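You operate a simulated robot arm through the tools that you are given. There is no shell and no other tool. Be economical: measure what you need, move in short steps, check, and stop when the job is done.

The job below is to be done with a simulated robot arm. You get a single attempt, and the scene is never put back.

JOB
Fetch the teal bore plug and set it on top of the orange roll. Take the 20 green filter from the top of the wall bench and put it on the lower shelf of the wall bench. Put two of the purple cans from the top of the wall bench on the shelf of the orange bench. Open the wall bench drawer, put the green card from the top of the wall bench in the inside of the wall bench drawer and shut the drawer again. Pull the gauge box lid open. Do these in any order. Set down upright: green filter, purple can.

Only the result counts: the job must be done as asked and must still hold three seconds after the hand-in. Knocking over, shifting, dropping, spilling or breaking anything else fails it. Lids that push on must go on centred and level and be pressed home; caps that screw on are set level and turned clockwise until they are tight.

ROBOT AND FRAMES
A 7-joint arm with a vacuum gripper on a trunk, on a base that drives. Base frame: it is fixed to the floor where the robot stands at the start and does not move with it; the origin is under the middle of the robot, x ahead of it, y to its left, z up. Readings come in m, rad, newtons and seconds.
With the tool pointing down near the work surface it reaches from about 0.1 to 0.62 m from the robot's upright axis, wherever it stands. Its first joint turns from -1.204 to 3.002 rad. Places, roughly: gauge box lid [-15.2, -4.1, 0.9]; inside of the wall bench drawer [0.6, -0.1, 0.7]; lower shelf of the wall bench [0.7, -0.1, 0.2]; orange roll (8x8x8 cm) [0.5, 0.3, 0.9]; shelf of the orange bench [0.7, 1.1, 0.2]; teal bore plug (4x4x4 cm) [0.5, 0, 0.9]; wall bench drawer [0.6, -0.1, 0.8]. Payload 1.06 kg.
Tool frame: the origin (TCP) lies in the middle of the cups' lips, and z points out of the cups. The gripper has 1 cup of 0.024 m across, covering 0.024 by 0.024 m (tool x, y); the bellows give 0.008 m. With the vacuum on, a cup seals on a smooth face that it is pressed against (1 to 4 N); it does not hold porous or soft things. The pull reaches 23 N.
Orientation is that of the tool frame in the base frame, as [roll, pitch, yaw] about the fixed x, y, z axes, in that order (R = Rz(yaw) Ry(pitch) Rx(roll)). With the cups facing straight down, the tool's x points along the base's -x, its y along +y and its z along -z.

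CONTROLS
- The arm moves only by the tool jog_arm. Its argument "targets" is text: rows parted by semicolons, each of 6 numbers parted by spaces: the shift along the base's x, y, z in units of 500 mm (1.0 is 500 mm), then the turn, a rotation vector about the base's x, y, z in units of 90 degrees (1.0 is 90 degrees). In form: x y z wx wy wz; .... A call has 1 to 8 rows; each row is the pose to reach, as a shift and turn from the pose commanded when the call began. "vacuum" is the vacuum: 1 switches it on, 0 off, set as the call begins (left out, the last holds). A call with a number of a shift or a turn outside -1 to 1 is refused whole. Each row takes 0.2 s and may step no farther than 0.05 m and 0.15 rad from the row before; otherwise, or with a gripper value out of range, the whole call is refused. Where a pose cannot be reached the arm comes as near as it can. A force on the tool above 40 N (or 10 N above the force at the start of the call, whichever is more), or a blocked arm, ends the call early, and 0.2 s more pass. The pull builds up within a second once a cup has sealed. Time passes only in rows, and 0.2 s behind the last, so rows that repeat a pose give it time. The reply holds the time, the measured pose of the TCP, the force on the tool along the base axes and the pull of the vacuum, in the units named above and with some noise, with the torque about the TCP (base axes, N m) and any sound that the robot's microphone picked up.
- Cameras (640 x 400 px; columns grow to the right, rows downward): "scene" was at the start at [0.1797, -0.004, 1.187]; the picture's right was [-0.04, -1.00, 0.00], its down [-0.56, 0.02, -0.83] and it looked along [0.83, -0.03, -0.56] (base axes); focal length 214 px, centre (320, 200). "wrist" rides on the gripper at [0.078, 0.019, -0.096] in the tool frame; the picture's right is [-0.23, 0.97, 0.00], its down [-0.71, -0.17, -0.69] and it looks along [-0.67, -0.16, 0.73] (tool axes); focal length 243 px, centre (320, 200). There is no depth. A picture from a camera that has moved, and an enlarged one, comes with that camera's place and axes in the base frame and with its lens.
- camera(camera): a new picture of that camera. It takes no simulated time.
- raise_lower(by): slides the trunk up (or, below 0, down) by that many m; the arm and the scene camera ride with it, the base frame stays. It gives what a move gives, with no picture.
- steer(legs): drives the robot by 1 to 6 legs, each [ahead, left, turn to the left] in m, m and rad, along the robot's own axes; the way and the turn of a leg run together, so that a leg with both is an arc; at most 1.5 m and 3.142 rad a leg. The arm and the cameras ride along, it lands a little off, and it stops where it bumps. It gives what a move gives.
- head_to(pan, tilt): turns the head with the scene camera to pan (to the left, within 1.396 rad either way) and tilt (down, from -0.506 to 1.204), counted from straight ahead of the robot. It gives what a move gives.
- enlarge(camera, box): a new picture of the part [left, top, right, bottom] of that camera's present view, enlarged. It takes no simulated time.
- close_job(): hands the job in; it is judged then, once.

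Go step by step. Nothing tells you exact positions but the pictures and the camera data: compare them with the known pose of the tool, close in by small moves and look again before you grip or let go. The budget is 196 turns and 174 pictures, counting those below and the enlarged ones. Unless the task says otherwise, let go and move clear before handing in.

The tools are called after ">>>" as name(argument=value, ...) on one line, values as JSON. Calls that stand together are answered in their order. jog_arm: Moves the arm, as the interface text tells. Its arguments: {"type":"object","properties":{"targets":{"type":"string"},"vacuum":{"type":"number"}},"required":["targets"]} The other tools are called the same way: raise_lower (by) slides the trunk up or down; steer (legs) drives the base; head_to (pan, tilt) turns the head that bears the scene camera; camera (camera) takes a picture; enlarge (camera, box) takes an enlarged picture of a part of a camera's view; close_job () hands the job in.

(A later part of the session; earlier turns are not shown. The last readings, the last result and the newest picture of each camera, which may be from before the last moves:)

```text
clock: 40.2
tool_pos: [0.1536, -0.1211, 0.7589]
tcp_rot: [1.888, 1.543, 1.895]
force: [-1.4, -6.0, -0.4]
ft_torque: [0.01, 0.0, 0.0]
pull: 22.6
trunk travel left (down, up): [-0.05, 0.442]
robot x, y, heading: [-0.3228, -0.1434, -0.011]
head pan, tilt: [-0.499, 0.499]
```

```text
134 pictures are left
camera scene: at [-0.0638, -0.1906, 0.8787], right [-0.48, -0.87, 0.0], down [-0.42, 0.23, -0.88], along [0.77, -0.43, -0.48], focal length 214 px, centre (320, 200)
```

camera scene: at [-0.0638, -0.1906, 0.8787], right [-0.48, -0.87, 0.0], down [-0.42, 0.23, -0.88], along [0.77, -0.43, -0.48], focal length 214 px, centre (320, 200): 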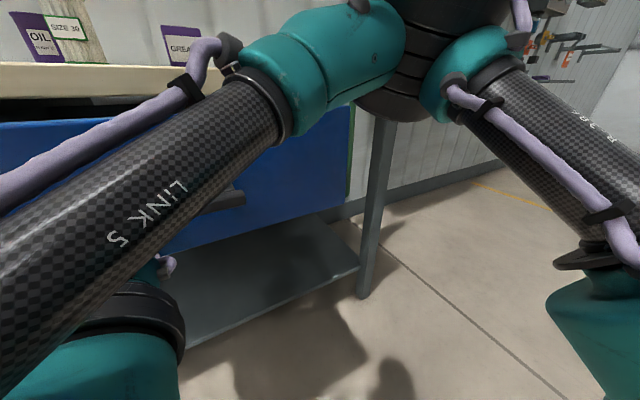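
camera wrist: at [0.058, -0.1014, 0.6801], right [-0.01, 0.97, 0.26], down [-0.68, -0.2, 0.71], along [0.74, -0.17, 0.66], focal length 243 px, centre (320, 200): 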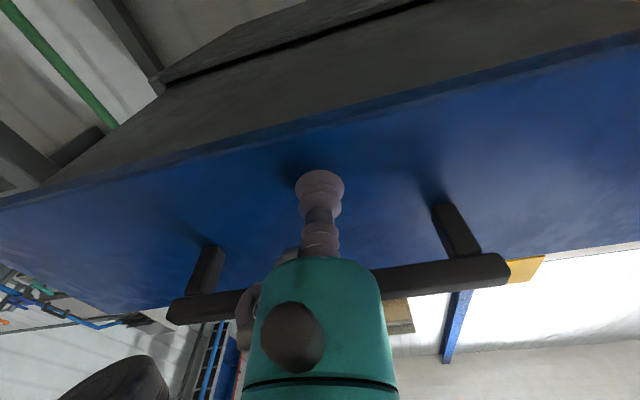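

The drawer is open by about 0.25 m. Releasing and backing off.

>>> jog_arm(targets="0 0 0 0 0 0; 0 0 0 0 0 0; 0 0 0 0 0 0; 0 0 0 0 0 0; 0 0 0 0 0 0", vacuum=0)

>>> steer(legs=[[-0.15, 0, 0]])

>>> raise_lower(by=0.3)

>>> camera(camera="scene")

```text
clock: 41.4
tool_pos: [0.1535, -0.1223, 0.7581]
tcp_rot: [1.891, 1.546, 1.899]
force: [0.4, 0.2, -0.1]
ft_torque: [0.03, 0.03, 0.01]
pull: 0.2
trunk travel left (down, up): [-0.05, 0.442]
robot x, y, heading: [-0.3261, -0.1464, -0.007]
head pan, tilt: [-0.499, 0.499]
```

```text
clock: 42.8
tool_pos: [0.0011, -0.1202, 0.7575]
tcp_rot: [1.896, 1.544, 1.906]
force: [0.0, -0.2, -1.0]
ft_torque: [-0.01, 0.01, 0.0]
pull: 0.1
trunk travel left (down, up): [-0.05, 0.442]
robot x, y, heading: [-0.4768, -0.1441, -0.005]
head pan, tilt: [-0.499, 0.499]
```

```text
clock: 45.8
tool_pos: [-0.0007, -0.1205, 1.0587]
tcp_rot: [1.902, 1.545, 1.912]
force: [-0.2, 0.5, -0.1]
ft_torque: [-0.01, -0.01, -0.03]
pull: 0.1
trunk travel left (down, up): [-0.35, 0.142]
robot x, y, heading: [-0.4774, -0.1424, -0.003]
head pan, tilt: [-0.499, 0.499]
```

```text
133 pictures are left
camera scene: at [-0.3067, -0.1884, 1.1955], right [-0.48, -0.88, 0.0], down [-0.42, 0.23, -0.88], along [0.77, -0.42, -0.48], focal length 214 px, centre (320, 200)
```

scene: 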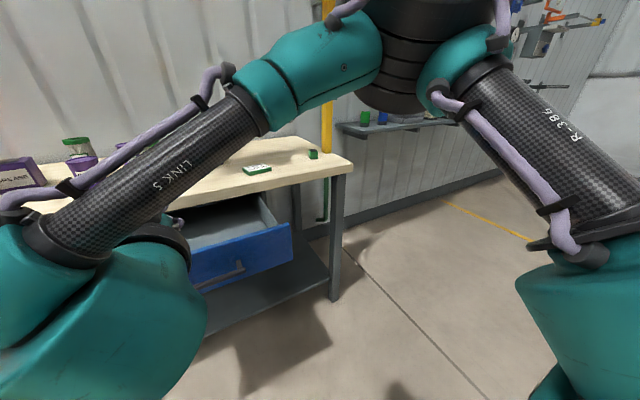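

The drawer is open. Turning the tool down again.

>>> jog_arm(targets="0 0 0.01 0 0.09 0; 0 0 0.02 0 0.18 0; 0 0 0.04 0 0.27 0; 0 0 0.06 0 0.36 0; 0 0 0.08 0 0.45 0; 0 0 0.1 0 0.54 0; 0 0 0.1 0 0.63 0; 0 0 0.1 0 0.72 0")

>>> jog_arm(targets="0 0 0 0 0.09 0; 0 0 0 0 0.18 0; 0 0 0 0 0.264 0; 0 0 0 0 0.264 0")

```text
clock: 47.5
tool_pos: [0.0002, -0.1192, 1.108]
tcp_rot: [3.12, 0.428, 3.116]
force: [-0.5, -0.2, 0.0]
ft_torque: [-0.01, -0.01, 0.0]
pull: 0.1
trunk travel left (down, up): [-0.35, 0.142]
robot x, y, heading: [-0.4779, -0.1423, -0.003]
head pan, tilt: [-0.499, 0.499]
```

```text
clock: 48.5
tool_pos: [0.0003, -0.1207, 1.1082]
tcp_rot: [3.132, 0.015, 3.117]
force: [-0.3, -0.2, 0.0]
ft_torque: [0.0, -0.01, 0.01]
pull: 0.1
trunk travel left (down, up): [-0.35, 0.142]
robot x, y, heading: [-0.4763, -0.1426, -0.002]
head pan, tilt: [-0.499, 0.499]
```

Driving to stand in front of the drawer, closer to the card.

>>> steer(legs=[[0, -0.11, 0], [0.38, 0, 0]])

>>> head_to(pan=-0.2, tilt=0.8)

>>> camera(camera="scene")

>>> camera(camera="wrist")

```text
clock: 51.8
tool_pos: [0.3816, -0.2384, 1.1084]
tcp_rot: [3.13, 0.017, 3.111]
force: [0.4, -0.8, -0.2]
ft_torque: [0.0, -0.01, 0.03]
pull: 0.1
trunk travel left (down, up): [-0.35, 0.142]
robot x, y, heading: [-0.0999, -0.2558, -0.017]
head pan, tilt: [-0.499, 0.499]
```

```text
clock: 52.6
tool_pos: [0.3821, -0.2374, 1.1081]
tcp_rot: [3.131, 0.016, 3.109]
force: [0.3, -0.5, -0.5]
ft_torque: [0.0, 0.01, 0.0]
pull: 0.1
trunk travel left (down, up): [-0.35, 0.142]
robot x, y, heading: [-0.0956, -0.258, -0.011]
head pan, tilt: [-0.201, 0.799]
```

```text
132 pictures are left
camera scene: at [0.073, -0.2766, 1.1696], right [-0.21, -0.98, 0.0], down [-0.7, 0.15, -0.7], along [0.68, -0.15, -0.72], focal length 214 px, centre (320, 200)
```

scene: 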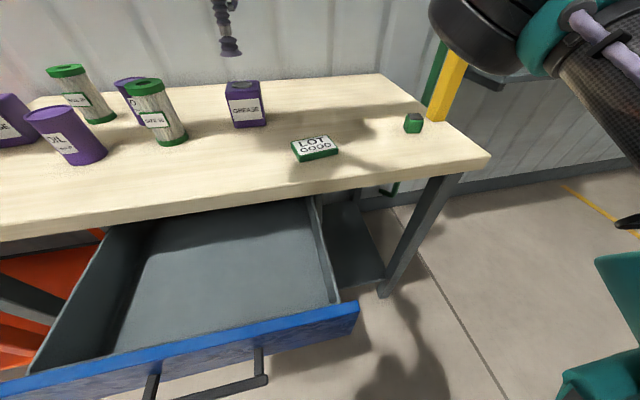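

```text
131 pictures are left
camera wrist: at [0.3025, -0.2174, 1.2017], right [0.27, 0.96, 0.01], down [0.69, -0.2, 0.69], along [0.67, -0.18, -0.72], focal length 243 px, centre (320, 200)
```

wrist: 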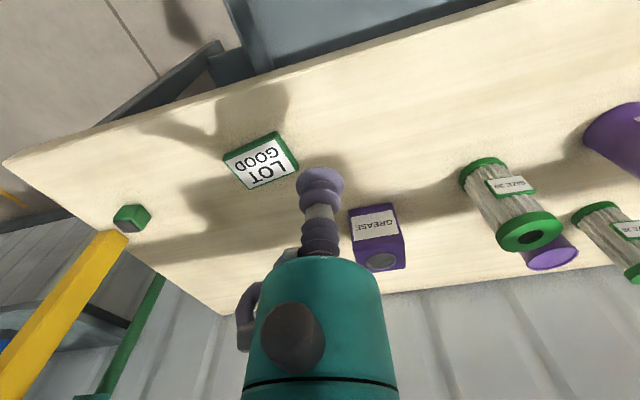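

Card centre about (0.475, −0.348). Moving above it.

>>> jog_arm(targets="0.047 -0.055 -0.03 0 0.01 0; 0.094 -0.11 -0.06 0 0.01 0; 0.14 -0.165 -0.1 0 0.01 0; 0.186 -0.22 -0.14 0 0.01 0; 0.186 -0.22 -0.22 0 0.01 0; 0.186 -0.22 -0.28 0 0.01 0; 0.186 -0.22 -0.28 0 0.01 0")

>>> camera(camera="wrist")

>>> camera(camera="scene")

```text
clock: 54.2
tool_pos: [0.4745, -0.3477, 0.967]
tcp_rot: [3.132, 0.001, 3.108]
force: [0.4, 0.2, 0.5]
ft_torque: [0.01, 0.0, -0.03]
pull: 0.1
trunk travel left (down, up): [-0.35, 0.142]
robot x, y, heading: [-0.1004, -0.2559, -0.013]
head pan, tilt: [-0.201, 0.799]
```

```text
130 pictures are left
camera wrist: at [0.3975, -0.3272, 1.0619], right [0.27, 0.96, 0.01], down [0.7, -0.2, 0.68], along [0.66, -0.18, -0.73], focal length 243 px, centre (320, 200)
```

wrist: 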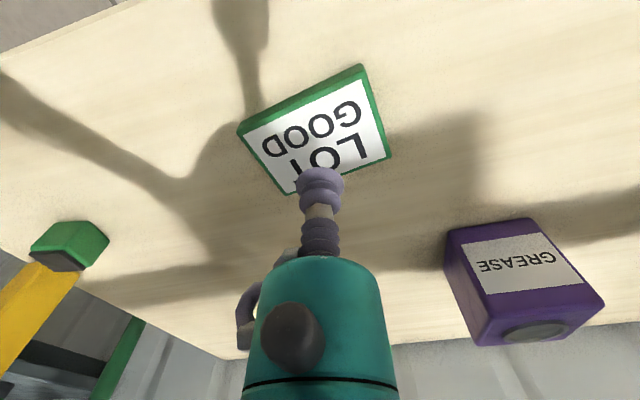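

```text
129 pictures are left
camera scene: at [0.073, -0.2765, 1.1695], right [-0.21, -0.98, 0.0], down [-0.7, 0.15, -0.7], along [0.68, -0.15, -0.72], focal length 214 px, centre (320, 200)
```

scene: 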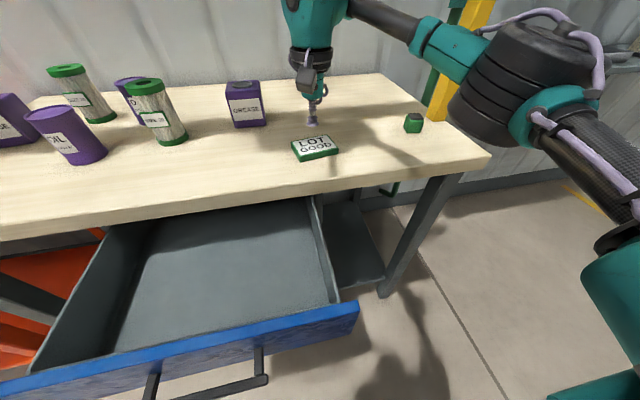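

>>> jog_arm(targets="-0.004 -0.002 -0.06 0 0 0; -0.004 -0.002 -0.09 0 0 0; -0.004 -0.002 -0.1 0 0 0; -0.004 -0.002 -0.106 0 0 0; -0.004 -0.002 -0.111 0 0 0; -0.004 -0.002 -0.111 0 0 0", vacuum=1)

>>> camera(camera="wrist")

```text
clock: 55.6
tool_pos: [0.4712, -0.3491, 0.9145]
tcp_rot: [3.131, 0.003, 3.108]
force: [0.3, -1.9, 17.7]
ft_torque: [-0.1, 0.03, -0.03]
pull: 22.2
trunk travel left (down, up): [-0.35, 0.142]
robot x, y, heading: [-0.0951, -0.2552, -0.013]
head pan, tilt: [-0.201, 0.799]
```

```text
128 pictures are left
camera wrist: at [0.3947, -0.3289, 1.0084], right [0.27, 0.96, 0.01], down [0.7, -0.2, 0.69], along [0.66, -0.17, -0.73], focal length 243 px, centre (320, 200)
```

wrist: 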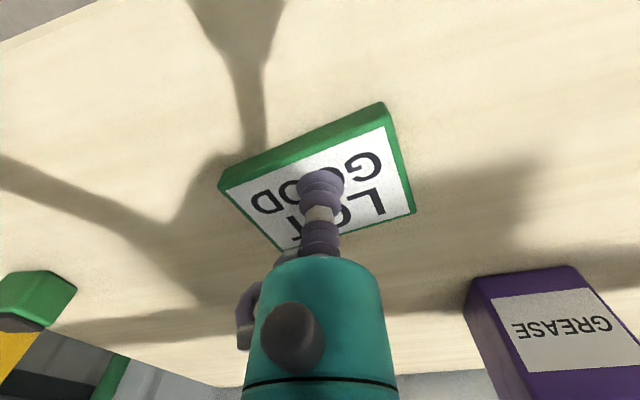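

Sealed. Lifting the card and carrying it over the open drawer.

>>> jog_arm(targets="0 0 0.06 0 0 0; 0 0 0.15 0 0 0; -0.07 0.06 0.17 0 0 0; -0.14 0.12 0.17 0 0 0; -0.21 0.18 0.17 0 0 0; -0.28 0.24 0.17 0 0 0; -0.345 0.298 0.17 0 0 0; -0.362 0.298 0.17 0 0 0")

>>> camera(camera="wrist")

>>> camera(camera="scene")

```text
clock: 57.4
tool_pos: [0.2894, -0.201, 0.9986]
tcp_rot: [3.133, -0.001, 3.111]
force: [0.0, 0.4, 0.9]
ft_torque: [0.02, 0.0, 0.02]
pull: 22.7
trunk travel left (down, up): [-0.35, 0.142]
robot x, y, heading: [-0.0962, -0.2564, -0.012]
head pan, tilt: [-0.201, 0.799]
```

```text
127 pictures are left
camera wrist: at [0.2135, -0.1806, 1.0932], right [0.27, 0.96, 0.01], down [0.7, -0.2, 0.68], along [0.66, -0.18, -0.73], focal length 243 px, centre (320, 200)
```

wrist: 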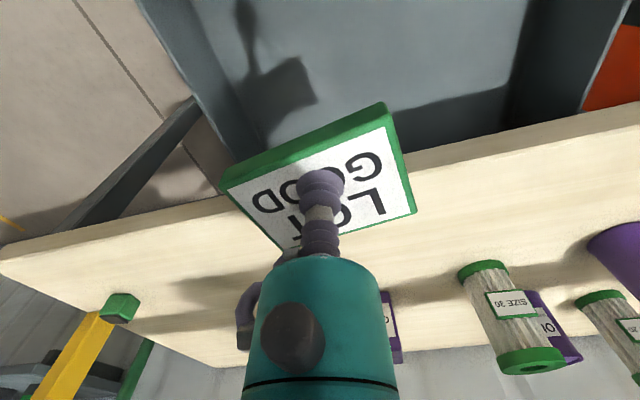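

```text
126 pictures are left
camera scene: at [0.073, -0.2766, 1.1695], right [-0.21, -0.98, 0.0], down [-0.7, 0.15, -0.7], along [0.68, -0.15, -0.72], focal length 214 px, centre (320, 200)
```

scene: 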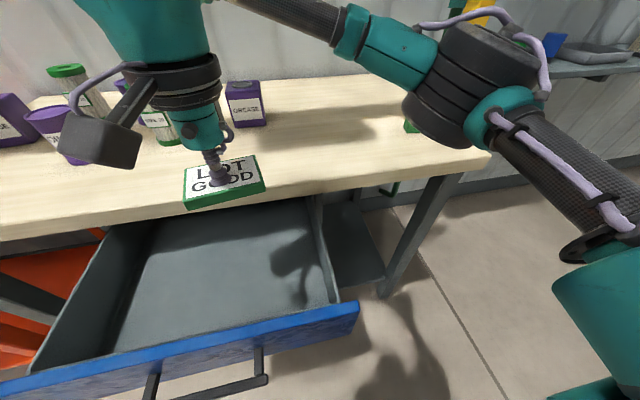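

Lowering stepwise while watching the elbow over the table.

>>> jog_arm(targets="0 0 -0.06 0 0 0; 0 0 -0.12 0 0 0; 0 0 -0.16 0 0 0")

>>> camera(camera="scene")

```text
clock: 58.2
tool_pos: [0.2901, -0.2012, 0.9195]
tcp_rot: [3.132, 0.0, 3.11]
force: [-0.5, 0.0, -0.3]
ft_torque: [-0.01, -0.01, 0.02]
pull: 22.8
trunk travel left (down, up): [-0.35, 0.142]
robot x, y, heading: [-0.0944, -0.2576, -0.008]
head pan, tilt: [-0.201, 0.799]
```

```text
125 pictures are left
camera scene: at [0.0731, -0.2765, 1.1695], right [-0.21, -0.98, 0.0], down [-0.7, 0.15, -0.7], along [0.68, -0.15, -0.72], focal length 214 px, centre (320, 200)
```

scene: 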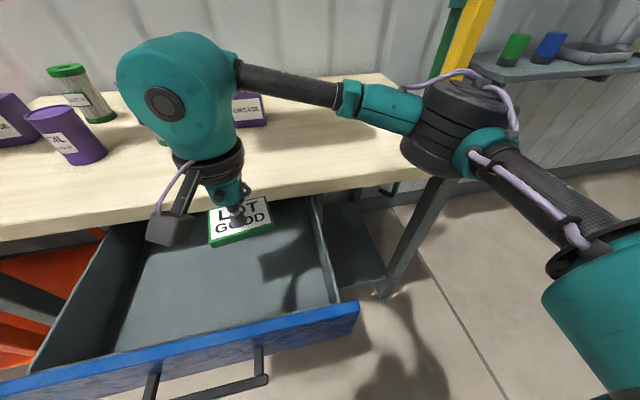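

>>> jog_arm(targets="-0.005 0 -0.06 0 0 0; -0.01 0 -0.12 0 0 0; -0.01 0 -0.18 0 0 0; -0.01 0 -0.2 0 0 0")

>>> camera(camera="scene")

>>> camera(camera="wrist")

```text
clock: 59.2
tool_pos: [0.2851, -0.1992, 0.8203]
tcp_rot: [3.134, 0.0, 3.111]
force: [0.5, 0.5, -0.8]
ft_torque: [0.01, 0.01, 0.0]
pull: 23.5
trunk travel left (down, up): [-0.35, 0.142]
robot x, y, heading: [-0.0952, -0.2579, -0.007]
head pan, tilt: [-0.201, 0.799]
```

```text
124 pictures are left
camera scene: at [0.073, -0.2765, 1.1695], right [-0.21, -0.98, 0.0], down [-0.7, 0.15, -0.7], along [0.68, -0.15, -0.72], focal length 214 px, centre (320, 200)
```

scene: 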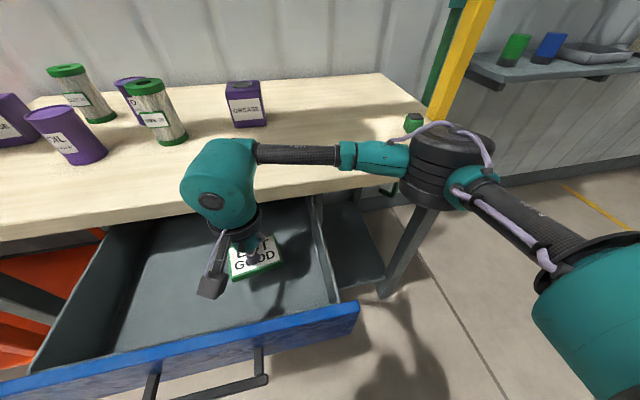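

```text
123 pictures are left
camera wrist: at [0.2079, -0.1796, 0.9136], right [0.27, 0.96, 0.01], down [0.7, -0.2, 0.68], along [0.66, -0.18, -0.73], focal length 243 px, centre (320, 200)
```

wrist: 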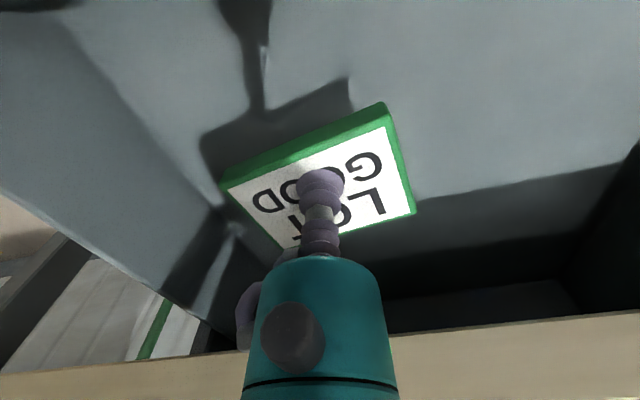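

>>> jog_arm(targets="-0.005 0 -0.04 0 0 0; -0.01 0 -0.07 0 0 0; -0.01 0 -0.09 0 0 0")

>>> camera(camera="scene")

>>> camera(camera="wrist")

```text
clock: 60.0
tool_pos: [0.2795, -0.1997, 0.7731]
tcp_rot: [3.133, 0.001, 3.111]
force: [0.0, -0.1, 0.2]
ft_torque: [0.02, 0.0, 0.0]
pull: 23.1
trunk travel left (down, up): [-0.35, 0.142]
robot x, y, heading: [-0.0962, -0.2567, -0.015]
head pan, tilt: [-0.201, 0.799]
```

```text
122 pictures are left
camera scene: at [0.073, -0.2765, 1.1695], right [-0.21, -0.98, 0.0], down [-0.7, 0.15, -0.7], along [0.68, -0.15, -0.72], focal length 214 px, centre (320, 200)
```

scene: 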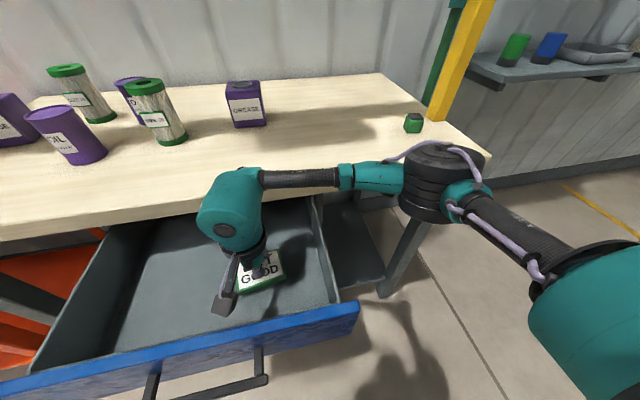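

```text
121 pictures are left
camera wrist: at [0.2034, -0.1791, 0.8676], right [0.27, 0.96, 0.01], down [0.7, -0.2, 0.68], along [0.66, -0.18, -0.73], focal length 243 px, centre (320, 200)
```

wrist: 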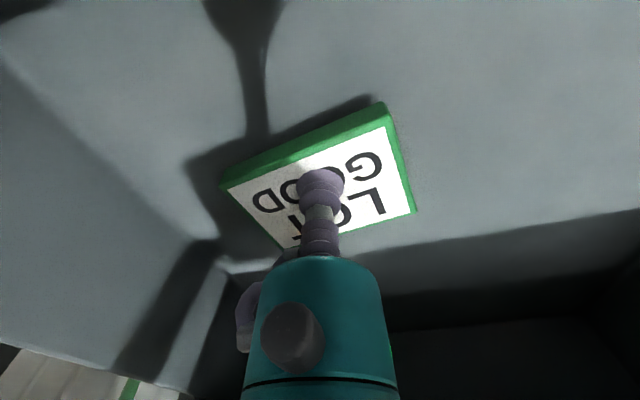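

Close to the drawer floor. Descending in small steps until contact.

>>> jog_arm(targets="0 0 -0.01 0 0 0; 0 0 -0.018 0 0 0; 0 0 -0.024 0 0 0; 0 0 -0.03 0 0 0; 0 0 -0.03 0 0 0")

>>> camera(camera="wrist")

```text
clock: 61.2
tool_pos: [0.2807, -0.2001, 0.7587]
tcp_rot: [3.132, 0.0, 3.109]
force: [-0.9, 0.2, -0.3]
ft_torque: [-0.01, 0.0, 0.0]
pull: 22.9
trunk travel left (down, up): [-0.35, 0.142]
robot x, y, heading: [-0.0952, -0.2591, -0.011]
head pan, tilt: [-0.201, 0.799]
```

```text
120 pictures are left
camera wrist: at [0.2038, -0.1791, 0.8524], right [0.27, 0.96, 0.01], down [0.7, -0.2, 0.68], along [0.66, -0.18, -0.73], focal length 243 px, centre (320, 200)
```

wrist: 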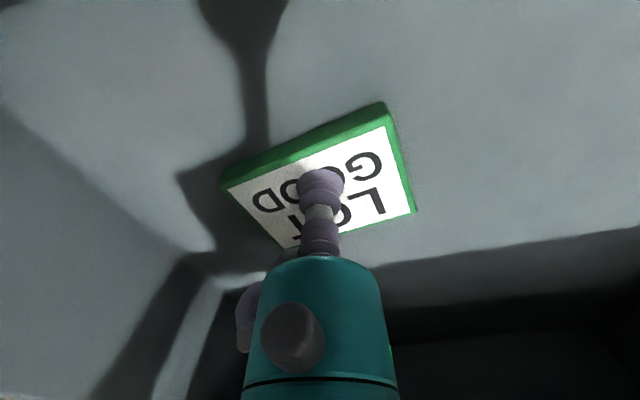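

>>> jog_arm(targets="0 0 -0.006 0 0 0; 0 0 -0.012 0 0 0; 0 0 -0.018 0 0 0; 0 0 -0.024 0 0 0; 0 0 -0.028 0 0 0; 0 0 -0.028 0 0 0")

>>> camera(camera="wrist")

```text
clock: 62.3
tool_pos: [0.2827, -0.1985, 0.7497]
tcp_rot: [3.124, 0.003, 3.11]
force: [1.4, -4.3, 19.1]
ft_torque: [-0.06, 0.01, -0.03]
pull: 22.7
trunk travel left (down, up): [-0.35, 0.142]
robot x, y, heading: [-0.0987, -0.2607, -0.014]
head pan, tilt: [-0.201, 0.799]
stopped in row 5: the force on the tool passed its limit (the readings are from after the stop); the commanded pose is now the measured one
```

```text
119 pictures are left
camera wrist: at [0.2049, -0.179, 0.8433], right [0.27, 0.96, 0.02], down [0.7, -0.21, 0.68], along [0.66, -0.17, -0.73], focal length 243 px, centre (320, 200)
```

wrist: 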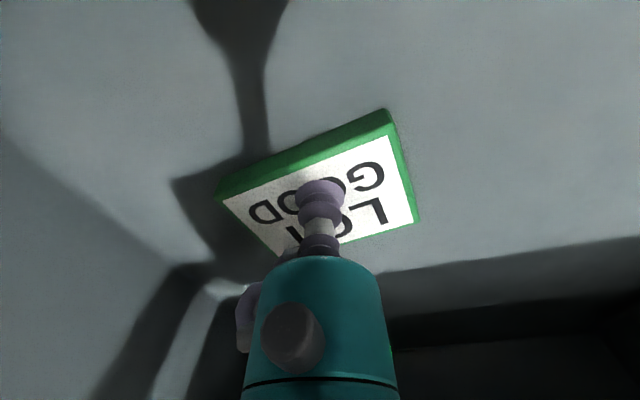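

On the drawer floor. Releasing and lifting out.

>>> jog_arm(targets="0 0 0.006 0 0 0; 0 0 0.006 0 0 0; 0 0 0.006 0 0 0; 0 0 0.006 0 0 0; 0 0 0.03 0 0 0; 0 0 0.08 0 0 0; 0 0 0.16 0 0 0", vacuum=0)

>>> jog_arm(targets="0 0 0.08 0 0 0; 0 0 0.16 0 0 0; 0 0 0.25 0 0 0; 0 0 0.34 0 0 0; 0 0 0.43 0 0 0; 0 0 0.5 0 0 0")

>>> camera(camera="scene")

```text
clock: 63.9
tool_pos: [0.2819, -0.2004, 0.828]
tcp_rot: [3.127, 0.002, 3.111]
force: [-0.1, -0.6, 0.1]
ft_torque: [-0.02, 0.02, 0.01]
pull: 0.1
trunk travel left (down, up): [-0.35, 0.142]
robot x, y, heading: [-0.0966, -0.2584, -0.016]
head pan, tilt: [-0.201, 0.799]
```

```text
clock: 65.3
tool_pos: [0.2812, -0.1971, 1.0788]
tcp_rot: [3.128, 0.0, 3.111]
force: [-0.1, 0.4, 0.3]
ft_torque: [0.02, -0.01, -0.03]
pull: 0.1
trunk travel left (down, up): [-0.35, 0.142]
robot x, y, heading: [-0.0945, -0.2556, -0.012]
head pan, tilt: [-0.201, 0.799]
```

```text
118 pictures are left
camera scene: at [0.0728, -0.2765, 1.1695], right [-0.21, -0.98, 0.0], down [-0.7, 0.15, -0.7], along [0.68, -0.15, -0.72], focal length 214 px, centre (320, 200)
```

scene: 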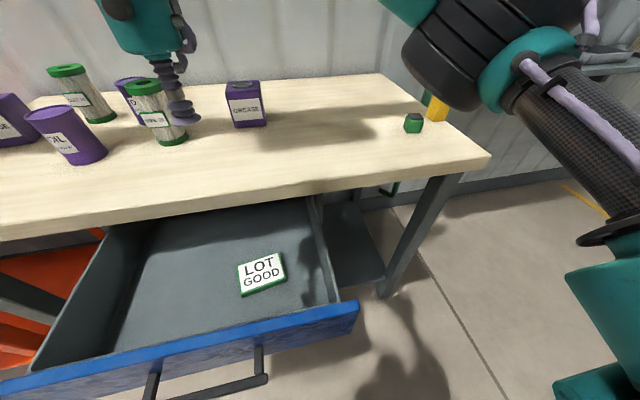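

The card lies in the drawer. Now I'll back up and turn the tool horizontal to push the drawer shut.

>>> steer(legs=[[-0.38, 0, 0], [0, 0.11, 0]])

>>> jog_arm(targets="0.02 0 0 0 -0.09 0; 0.04 0 0 0 -0.18 0; 0.06 0 0 0 -0.27 0; 0.08 0 0 0 -0.36 0; 0.1 0 0 0 -0.45 0; 0.12 0 0 0 -0.54 0; 0.14 0 0 0 -0.63 0; 0.16 0 0 0 -0.72 0")

>>> jog_arm(targets="0.01 0 0 0 -0.093 0; 0.02 0 0 0 -0.186 0; 0.03 0 0 0 -0.275 0; 0.03 0 0 0 -0.275 0")

>>> raise_lower(by=-0.3)

>>> camera(camera="wrist")

```text
clock: 68.5
tool_pos: [-0.1015, -0.0822, 1.0783]
tcp_rot: [3.127, 0.002, 3.107]
force: [1.0, 0.4, -0.3]
ft_torque: [-0.01, 0.0, 0.03]
pull: 0.1
trunk travel left (down, up): [-0.35, 0.142]
robot x, y, heading: [-0.4807, -0.1409, -0.018]
head pan, tilt: [-0.201, 0.799]
```

```text
clock: 70.3
tool_pos: [-0.0198, -0.0839, 1.0783]
tcp_rot: [3.05, 1.135, 3.057]
force: [-0.6, 0.3, 0.7]
ft_torque: [0.0, 0.0, 0.01]
pull: 0.0
trunk travel left (down, up): [-0.35, 0.142]
robot x, y, heading: [-0.4799, -0.1406, -0.015]
head pan, tilt: [-0.201, 0.799]
```

```text
clock: 71.3
tool_pos: [-0.0075, -0.0835, 1.0796]
tcp_rot: [1.665, 1.535, 1.678]
force: [0.5, 0.5, 0.2]
ft_torque: [-0.02, 0.04, -0.03]
pull: 0.1
trunk travel left (down, up): [-0.35, 0.142]
robot x, y, heading: [-0.4769, -0.143, -0.018]
head pan, tilt: [-0.201, 0.799]
```

```text
clock: 74.3
tool_pos: [-0.0061, -0.0824, 0.7792]
tcp_rot: [1.704, 1.535, 1.716]
force: [0.5, 0.1, -0.5]
ft_torque: [0.04, -0.01, -0.01]
pull: 0.1
trunk travel left (down, up): [-0.05, 0.442]
robot x, y, heading: [-0.4797, -0.1414, -0.021]
head pan, tilt: [-0.201, 0.799]
```

```text
117 pictures are left
camera wrist: at [-0.102, -0.0625, 0.7009], right [-0.01, 0.96, 0.27], down [-0.68, -0.21, 0.7], along [0.73, -0.17, 0.66], focal length 243 px, centre (320, 200)
```

wrist: 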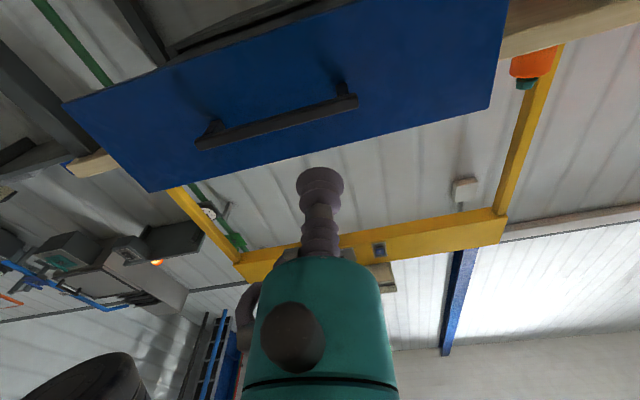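

>>> jog_arm(targets="0 -0.04 -0.022 0 0 0; 0 -0.078 -0.044 0 0 0; 0 -0.078 -0.044 0 0 0")

>>> steer(legs=[[0, 0, 0.018], [0.14, 0, 0]])

>>> camera(camera="wrist")

```text
clock: 75.1
tool_pos: [-0.0065, -0.1228, 0.7577]
tcp_rot: [1.736, 1.533, 1.75]
force: [0.1, 0.3, -0.1]
ft_torque: [0.0, -0.03, -0.04]
pull: 0.1
trunk travel left (down, up): [-0.05, 0.442]
robot x, y, heading: [-0.4762, -0.1436, -0.013]
head pan, tilt: [-0.201, 0.799]
```

```text
clock: 76.8
tool_pos: [0.1327, -0.1164, 0.7581]
tcp_rot: [1.735, 1.533, 1.764]
force: [-0.3, 0.5, 0.6]
ft_torque: [0.02, 0.01, -0.04]
pull: 0.1
trunk travel left (down, up): [-0.05, 0.442]
robot x, y, heading: [-0.3354, -0.1416, -0.008]
head pan, tilt: [-0.201, 0.799]
```

```text
116 pictures are left
camera wrist: at [0.0371, -0.0976, 0.6801], right [-0.03, 0.96, 0.27], down [-0.68, -0.22, 0.71], along [0.74, -0.16, 0.66], focal length 243 px, centre (320, 200)
```

wrist: 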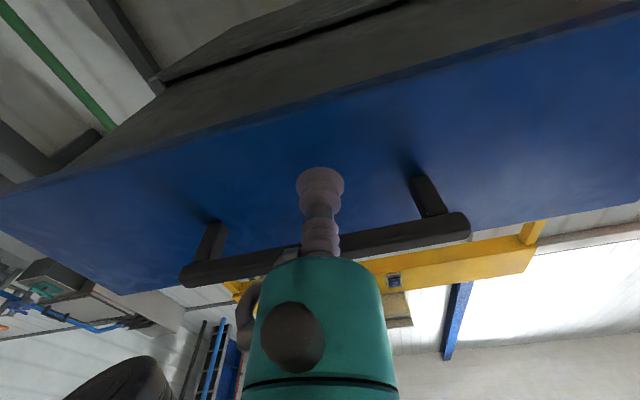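

Pushing the drawer by driving forward.

>>> steer(legs=[[0.1, 0, 0], [0.12, 0, 0]])

>>> camera(camera="wrist")

```text
clock: 78.8
tool_pos: [0.3543, -0.1168, 0.7582]
tcp_rot: [1.731, 1.534, 1.76]
force: [-0.2, 1.2, -0.5]
ft_torque: [0.01, 0.01, 0.01]
pull: 0.2
trunk travel left (down, up): [-0.05, 0.442]
robot x, y, heading: [-0.1242, -0.1428, -0.007]
head pan, tilt: [-0.201, 0.799]
```

```text
115 pictures are left
camera wrist: at [0.2585, -0.0982, 0.6801], right [-0.03, 0.96, 0.27], down [-0.68, -0.22, 0.71], along [0.74, -0.16, 0.66], focal length 243 px, centre (320, 200)
```

wrist: 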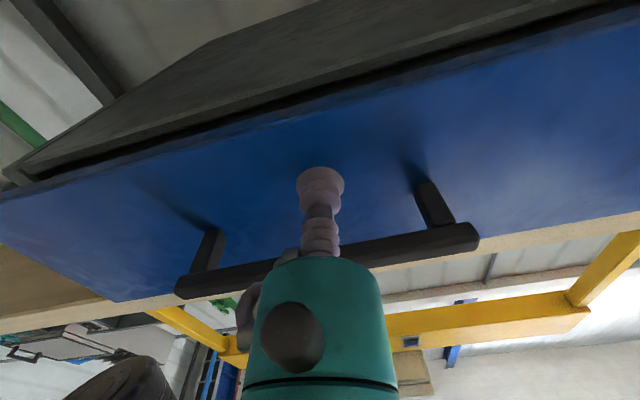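

>>> jog_arm(targets="0.02 0 0 0 0 0; 0.04 0 0 0 0 0; 0.06 0 0 0 0 0; 0.08 0 0 0 0 0; 0.09 0 0 0 0 0; 0.1 0 0 0 0 0; 0.108 0 0 0 0 0; 0.108 0 0 0 0 0")

>>> camera(camera="wrist")

```text
clock: 80.4
tool_pos: [0.4001, -0.1178, 0.7576]
tcp_rot: [1.854, 1.537, 1.889]
force: [-21.5, -6.5, 5.4]
ft_torque: [0.04, 0.09, 0.14]
pull: 0.1
trunk travel left (down, up): [-0.05, 0.442]
robot x, y, heading: [-0.1206, -0.142, -0.003]
head pan, tilt: [-0.201, 0.799]
stopped in row 7: the force on the tool passed its limit (the readings are from after the stop); the commanded pose is now the measured one
```

```text
114 pictures are left
camera wrist: at [0.3049, -0.0988, 0.6796], right [-0.03, 0.96, 0.27], down [-0.67, -0.22, 0.71], along [0.74, -0.16, 0.65], focal length 243 px, centre (320, 200)
```

wrist: 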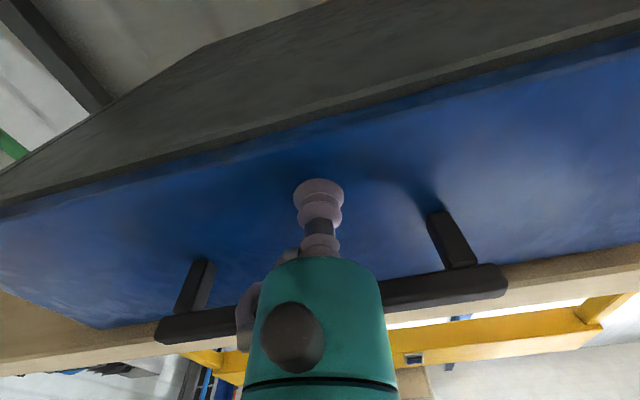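

Drawer shut. Next I'll back off and test in free space how low the arm can reach for the shelves.

>>> steer(legs=[[-0.3, 0, 0]])

>>> raise_lower(by=-0.05)

>>> jog_arm(targets="0 0 -0.09 0 0.05 0; 0 0 -0.18 0 0.1 0; 0 0 -0.27 0 0.15 0; 0 0 -0.36 0 0.2 0; 0 0 -0.45 0 0.25 0; 0 0 -0.54 0 0.3 0; 0 0 -0.63 0 0.3 0; 0 0 -0.72 0 0.3 0")

>>> head_to(pan=-0.3, tilt=0.7)

>>> camera(camera="scene")

>>> camera(camera="wrist")

```text
clock: 82.4
tool_pos: [0.1046, -0.1138, 0.7563]
tcp_rot: [1.915, 1.536, 1.953]
force: [-0.5, -0.1, -0.4]
ft_torque: [0.01, -0.01, 0.02]
pull: 0.1
trunk travel left (down, up): [-0.05, 0.442]
robot x, y, heading: [-0.4178, -0.1449, 0.004]
head pan, tilt: [-0.201, 0.799]
```

```text
clock: 83.3
tool_pos: [0.1044, -0.1137, 0.7064]
tcp_rot: [1.903, 1.536, 1.938]
force: [0.7, -0.5, -0.4]
ft_torque: [-0.04, 0.02, 0.07]
pull: 0.1
trunk travel left (down, up): [0.0, 0.492]
robot x, y, heading: [-0.4187, -0.1415, -0.003]
head pan, tilt: [-0.201, 0.799]
```

```text
clock: 85.1
tool_pos: [0.1064, -0.1164, 0.3437]
tcp_rot: [3.045, 1.086, 3.075]
force: [0.4, -0.2, 0.2]
ft_torque: [0.02, -0.01, -0.04]
pull: 0.0
trunk travel left (down, up): [0.0, 0.492]
robot x, y, heading: [-0.4168, -0.1431, -0.0]
head pan, tilt: [-0.201, 0.799]
```

```text
clock: 85.8
tool_pos: [0.1057, -0.115, 0.345]
tcp_rot: [3.043, 1.085, 3.075]
force: [0.2, 0.2, 0.3]
ft_torque: [0.02, -0.02, 0.02]
pull: 0.1
trunk travel left (down, up): [0.0, 0.492]
robot x, y, heading: [-0.4225, -0.1437, 0.006]
head pan, tilt: [-0.3, 0.7]
```

```text
113 pictures are left
camera scene: at [-0.1484, -0.1683, 0.8239], right [-0.3, -0.96, 0.0], down [-0.62, 0.19, -0.76], along [0.73, -0.23, -0.64], focal length 214 px, centre (320, 200)
```

scene: 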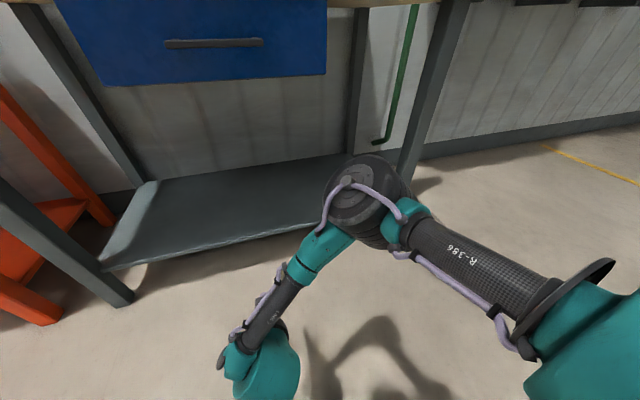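

```text
112 pictures are left
camera wrist: at [-0.0146, -0.0979, 0.3201], right [0.09, 0.96, 0.25], down [-0.27, -0.22, 0.94], along [0.96, -0.15, 0.24], focal length 243 px, centre (320, 200)
```

wrist: 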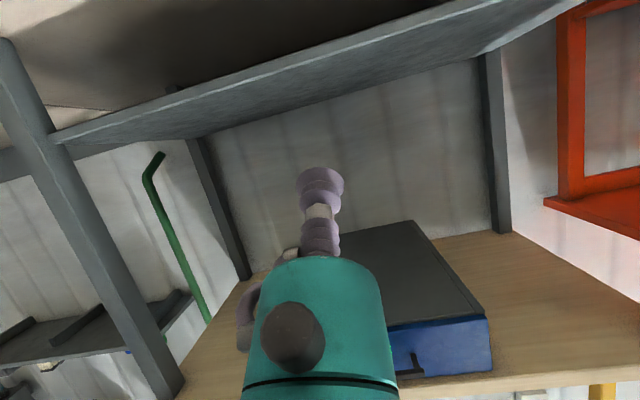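

The arm reaches the shelf height. Now testing the tool-down orientation at that height.

>>> jog_arm(targets="0 0 0 0 0.09 0; 0 0 0 0 0.18 0; 0 0 0 0 0.27 0; 0 0 0 0 0.36 0; 0 0 0 0 0.45 0; 0 0 0 0 0.54 0; 0 0 0 0 0.63 0; 0 0 0 0 0.68 0")

>>> camera(camera="scene")

```text
clock: 87.6
tool_pos: [0.1053, -0.1138, 0.3457]
tcp_rot: [3.103, 0.018, 3.11]
force: [-0.1, -0.5, -0.3]
ft_torque: [0.03, 0.0, 0.01]
pull: 0.1
trunk travel left (down, up): [0.0, 0.492]
robot x, y, heading: [-0.4199, -0.1432, -0.0]
head pan, tilt: [-0.3, 0.7]
```

```text
111 pictures are left
camera scene: at [-0.1484, -0.1683, 0.824], right [-0.3, -0.96, 0.0], down [-0.62, 0.19, -0.76], along [0.73, -0.23, -0.64], focal length 214 px, centre (320, 200)
```

scene: 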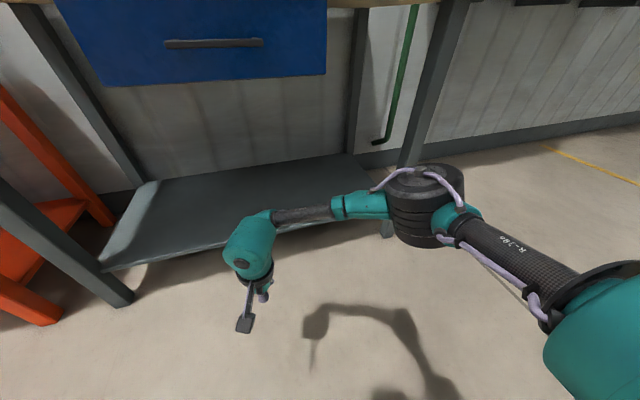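

Works. Now raise the trunk and arm, and look down at the robot's own base to see how close it can go to the bench.

>>> raise_lower(by=0.35)

>>> jog_arm(targets="0 0 0.09 0 0.012 0; 0 0 0.18 0 0.012 0; 0 0 0.27 0 0.012 0; 0 0 0.36 0 0.012 0; 0 0 0.45 0 0.012 0; 0 0 0.54 0 0.012 0; 0 0 0.63 0 0.012 0; 0 0 0.72 0 0.012 0")

>>> head_to(pan=0, tilt=1.2)

>>> camera(camera="scene")

```text
clock: 91.0
tool_pos: [0.1052, -0.1143, 0.6961]
tcp_rot: [3.104, 0.018, 3.111]
force: [0.0, -0.6, -0.3]
ft_torque: [0.0, -0.02, -0.02]
pull: 0.0
trunk travel left (down, up): [-0.35, 0.142]
robot x, y, heading: [-0.4187, -0.1431, -0.001]
head pan, tilt: [-0.3, 0.7]
```

```text
clock: 92.8
tool_pos: [0.1063, -0.1136, 1.0557]
tcp_rot: [3.105, 0.0, 3.11]
force: [0.2, 0.6, 0.1]
ft_torque: [-0.01, 0.02, 0.02]
pull: 0.1
trunk travel left (down, up): [-0.35, 0.142]
robot x, y, heading: [-0.4184, -0.1427, 0.003]
head pan, tilt: [-0.3, 0.7]
```

```text
clock: 93.7
tool_pos: [0.108, -0.1133, 1.055]
tcp_rot: [3.106, 0.0, 3.111]
force: [-0.5, -0.7, 0.1]
ft_torque: [0.01, 0.02, 0.0]
pull: 0.1
trunk travel left (down, up): [-0.35, 0.142]
robot x, y, heading: [-0.4201, -0.14, 0.003]
head pan, tilt: [0.0, 1.201]
```

```text
110 pictures are left
camera scene: at [-0.2718, -0.1433, 1.1418], right [0.0, -1.0, 0.0], down [-0.93, 0.0, -0.36], along [0.36, 0.0, -0.93], focal length 214 px, centre (320, 200)
```

scene: 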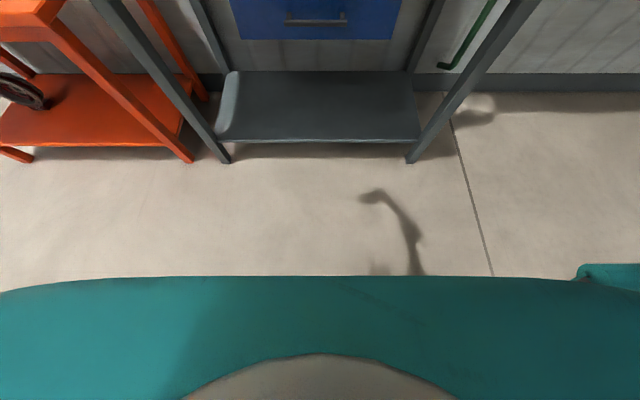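

Raising the tool for clearance and driving in front of filter 20 (about x 0.785, y 0.197).

>>> jog_arm(targets="-0.06 -0.04 0.07 0.02 0 0; -0.12 -0.08 0.14 0.023 0 0; -0.16 -0.08 0.18 0.023 0 0")

>>> steer(legs=[[0, 0.37, 0], [0.45, 0, 0]])

>>> head_to(pan=0, tilt=0.6)

>>> camera(camera="scene")

>>> camera(camera="wrist")

```text
refused: row 1 steps farther than a row can; nothing moved
```

```text
clock: 98.4
tool_pos: [0.5514, 0.2609, 1.0559]
tcp_rot: [3.105, 0.0, 3.112]
force: [0.2, -0.4, 0.5]
ft_torque: [-0.01, -0.01, 0.03]
pull: 0.1
trunk travel left (down, up): [-0.35, 0.142]
robot x, y, heading: [0.0223, 0.2296, 0.002]
head pan, tilt: [0.0, 1.201]
```

```text
clock: 99.4
tool_pos: [0.5501, 0.26, 1.0561]
tcp_rot: [3.104, 0.001, 3.112]
force: [0.2, 0.2, 0.1]
ft_torque: [0.03, 0.0, -0.02]
pull: 0.0
trunk travel left (down, up): [-0.35, 0.142]
robot x, y, heading: [0.024, 0.2298, -0.0]
head pan, tilt: [0.0, 0.6]
```

```text
109 pictures are left
camera scene: at [0.2036, 0.2302, 1.1863], right [0.0, -1.0, 0.0], down [-0.57, 0.0, -0.82], along [0.82, 0.0, -0.57], focal length 214 px, centre (320, 200)
```

scene: 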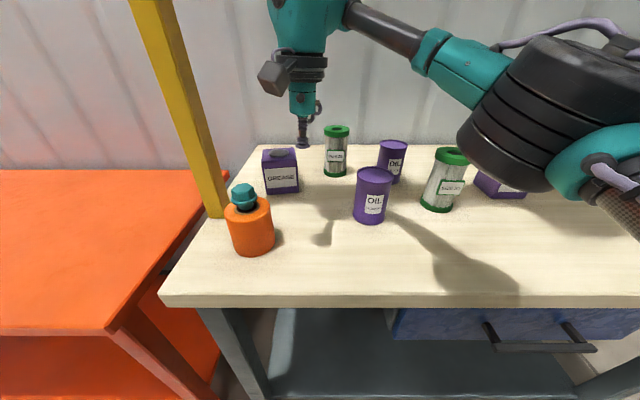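

```text
108 pictures are left
camera wrist: at [0.4735, 0.2783, 1.1514], right [0.26, 0.96, 0.04], down [0.7, -0.22, 0.68], along [0.66, -0.15, -0.73], focal length 243 px, centre (320, 200)
```

wrist: 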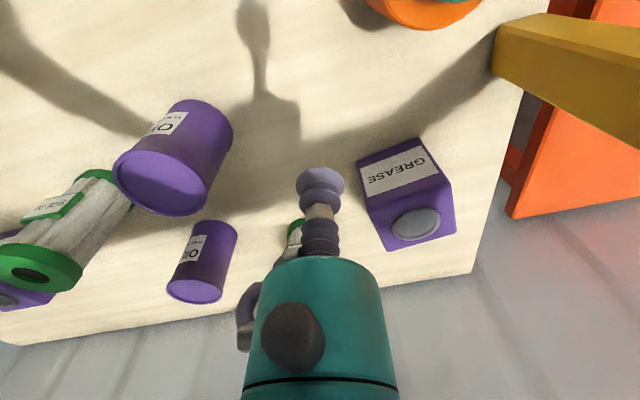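

Filter 20 is at about (0.778, 0.187). Aligning in y, raising a bit, then driving forward 0.16 m.

>>> jog_arm(targets="0 -0.05 0.03 0.01 0 0; 0 -0.1 0.06 0.02 0 0; 0 -0.14 0.06 0.022 0 0")

>>> steer(legs=[[0.1, 0, 0], [0.06, 0, 0]])

>>> camera(camera="scene")

>>> camera(camera="wrist")

```text
clock: 100.2
tool_pos: [0.5509, 0.1907, 1.0864]
tcp_rot: [3.07, -0.002, 3.113]
force: [1.2, -0.1, -0.3]
ft_torque: [-0.02, 0.01, -0.01]
pull: 0.0
trunk travel left (down, up): [-0.35, 0.142]
robot x, y, heading: [0.0244, 0.233, 0.004]
head pan, tilt: [0.0, 0.6]
```

```text
clock: 101.9
tool_pos: [0.7108, 0.1896, 1.0854]
tcp_rot: [3.071, -0.002, 3.111]
force: [-0.8, -0.1, -0.2]
ft_torque: [0.0, 0.01, 0.01]
pull: 0.0
trunk travel left (down, up): [-0.35, 0.142]
robot x, y, heading: [0.1833, 0.2312, -0.001]
head pan, tilt: [0.0, 0.6]
```

```text
107 pictures are left
camera scene: at [0.3634, 0.2301, 1.1863], right [0.0, -1.0, 0.0], down [-0.57, 0.0, -0.82], along [0.82, 0.0, -0.57], focal length 214 px, centre (320, 200)
```

scene: 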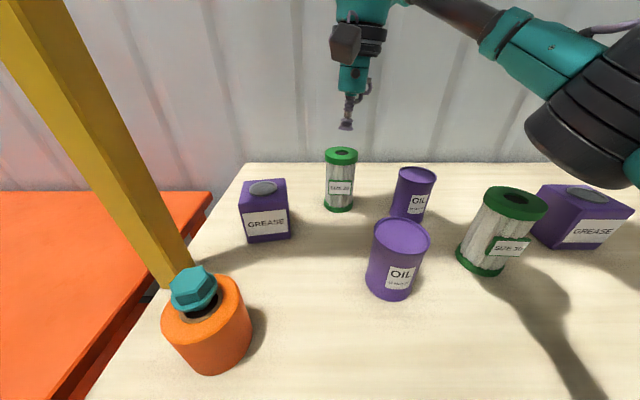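

```text
106 pictures are left
camera wrist: at [0.6331, 0.2042, 1.1813], right [0.27, 0.96, 0.07], down [0.7, -0.24, 0.67], along [0.66, -0.13, -0.74], focal length 243 px, centre (320, 200)
```

wrist: 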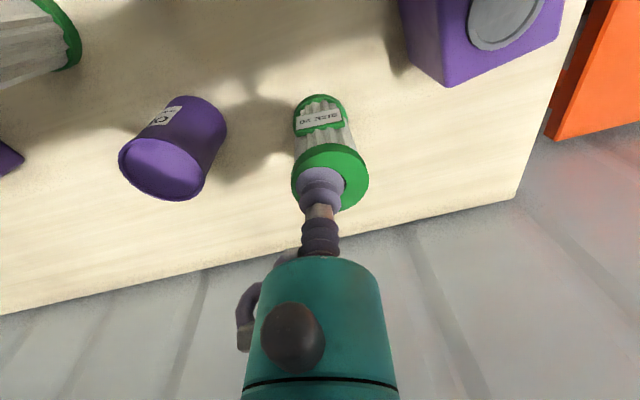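

Correcting the tilt and moving above filter 20 for a closer look at its top.

>>> jog_arm(targets="0.05 0 -0.03 -0.022 0 0; 0.114 0 -0.06 -0.045 0 0; 0.114 0 -0.07 -0.045 0 0")

>>> enlarge(camera="scene", box=[280, 70, 440, 170])

>>> camera(camera="wrist")

```text
clock: 102.7
tool_pos: [0.7685, 0.1882, 1.0519]
tcp_rot: [3.141, 0.003, 3.111]
force: [0.7, -1.0, 0.5]
ft_torque: [0.0, 0.01, -0.02]
pull: 0.1
trunk travel left (down, up): [-0.35, 0.142]
robot x, y, heading: [0.1838, 0.2309, 0.001]
head pan, tilt: [0.0, 0.6]
```

```text
4.00 times, centred on (360, 120) of scene
camera zoom: at [0.3628, 0.2299, 1.1864], right [0.0, -1.0, 0.0], down [-0.56, 0.0, -0.83], along [0.83, 0.0, -0.56], focal length 858 px, centre (160, 520)
```

zoom: 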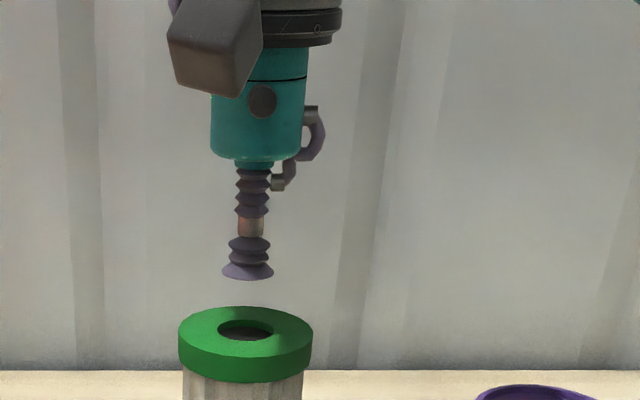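

```text
104 pictures are left
camera wrist: at [0.6903, 0.2102, 1.1459], right [0.27, 0.96, 0.0], down [0.7, -0.19, 0.69], along [0.66, -0.18, -0.73], focal length 243 px, centre (320, 200)
```

wrist: 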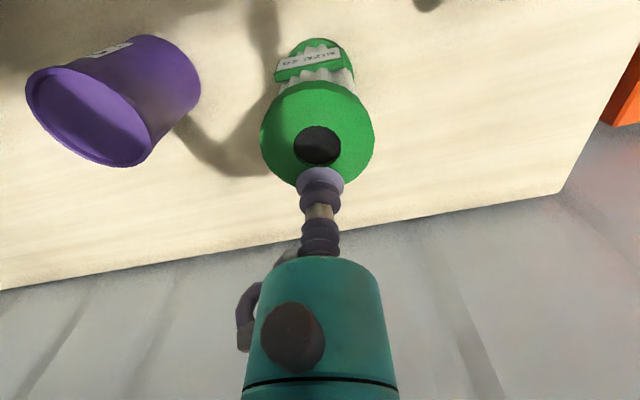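

The hole (~28 mm) is wider than the cup, but the roll's hole proved solid, so I'll try a gentle press at the centre.

>>> jog_arm(targets="0 0 -0.05 0 0 0; 0 0 -0.065 0 0 0; 0 0 -0.073 0 0 0; 0 0 -0.079 0 0 0; 0 0 -0.084 0 0 0; 0 0 -0.088 0 0 0; 0 0 -0.088 0 0 0", vacuum=1)

>>> enlarge(camera="scene", box=[280, 70, 440, 170])

```text
clock: 103.8
tool_pos: [0.7669, 0.1879, 1.016]
tcp_rot: [3.135, 0.01, 3.106]
force: [2.7, -2.4, 12.8]
ft_torque: [-0.01, 0.13, 0.03]
pull: 22.5
trunk travel left (down, up): [-0.35, 0.142]
robot x, y, heading: [0.1892, 0.2282, 0.001]
head pan, tilt: [0.0, 0.6]
stopped in row 5: the force on the tool passed its limit (the readings are from after the stop); the commanded pose is now the measured one
```

```text
4.00 times, centred on (360, 120) of scene
camera zoom: at [0.3627, 0.2296, 1.1863], right [0.0, -1.0, 0.0], down [-0.56, 0.0, -0.83], along [0.83, 0.0, -0.56], focal length 858 px, centre (160, 520)
```

zoom: 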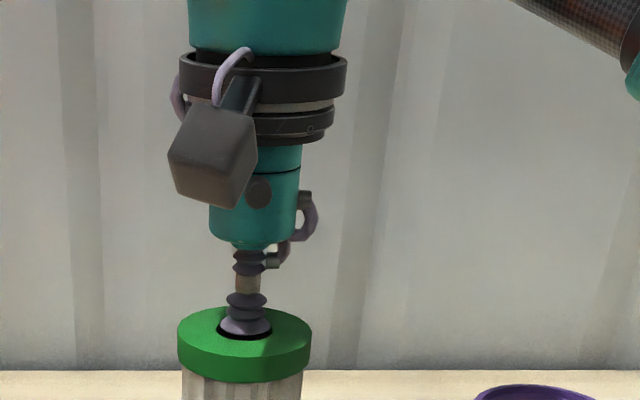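

It sealed. Lifting the filter high enough to clear everything.

>>> jog_arm(targets="0 0 0.02 0 0 0; 0 0 0.06 0 0 0; 0 0 0.12 0 0 0; -0.02 0.02 0.18 0 0 0; -0.04 0.04 0.24 0 0 0; -0.06 0.06 0.3 0 0 0; -0.08 0.06 0.32 0 0 0")

>>> camera(camera="scene")

```text
clock: 105.4
tool_pos: [0.7196, 0.217, 1.1707]
tcp_rot: [3.135, 0.007, 3.109]
force: [-0.6, 0.4, -0.9]
ft_torque: [0.0, -0.03, 0.0]
pull: 23.0
out of reach, approached as far as the arm can: row 5, 6, 7
trunk travel left (down, up): [-0.35, 0.142]
robot x, y, heading: [0.1813, 0.2318, -0.0]
head pan, tilt: [0.0, 0.6]
```

```text
102 pictures are left
camera scene: at [0.363, 0.2291, 1.1864], right [0.0, -1.0, 0.0], down [-0.57, 0.0, -0.82], along [0.82, 0.0, -0.57], focal length 214 px, centre (320, 200)
```

scene: 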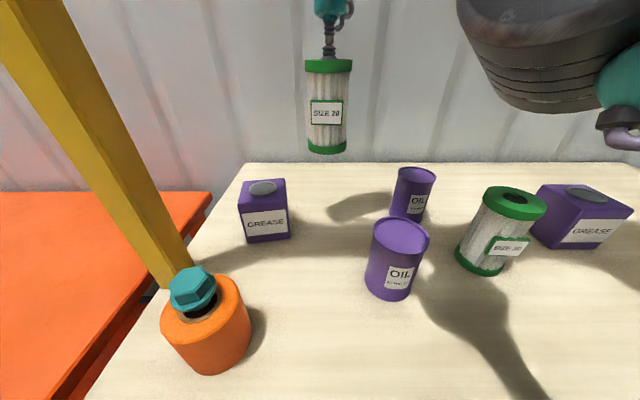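

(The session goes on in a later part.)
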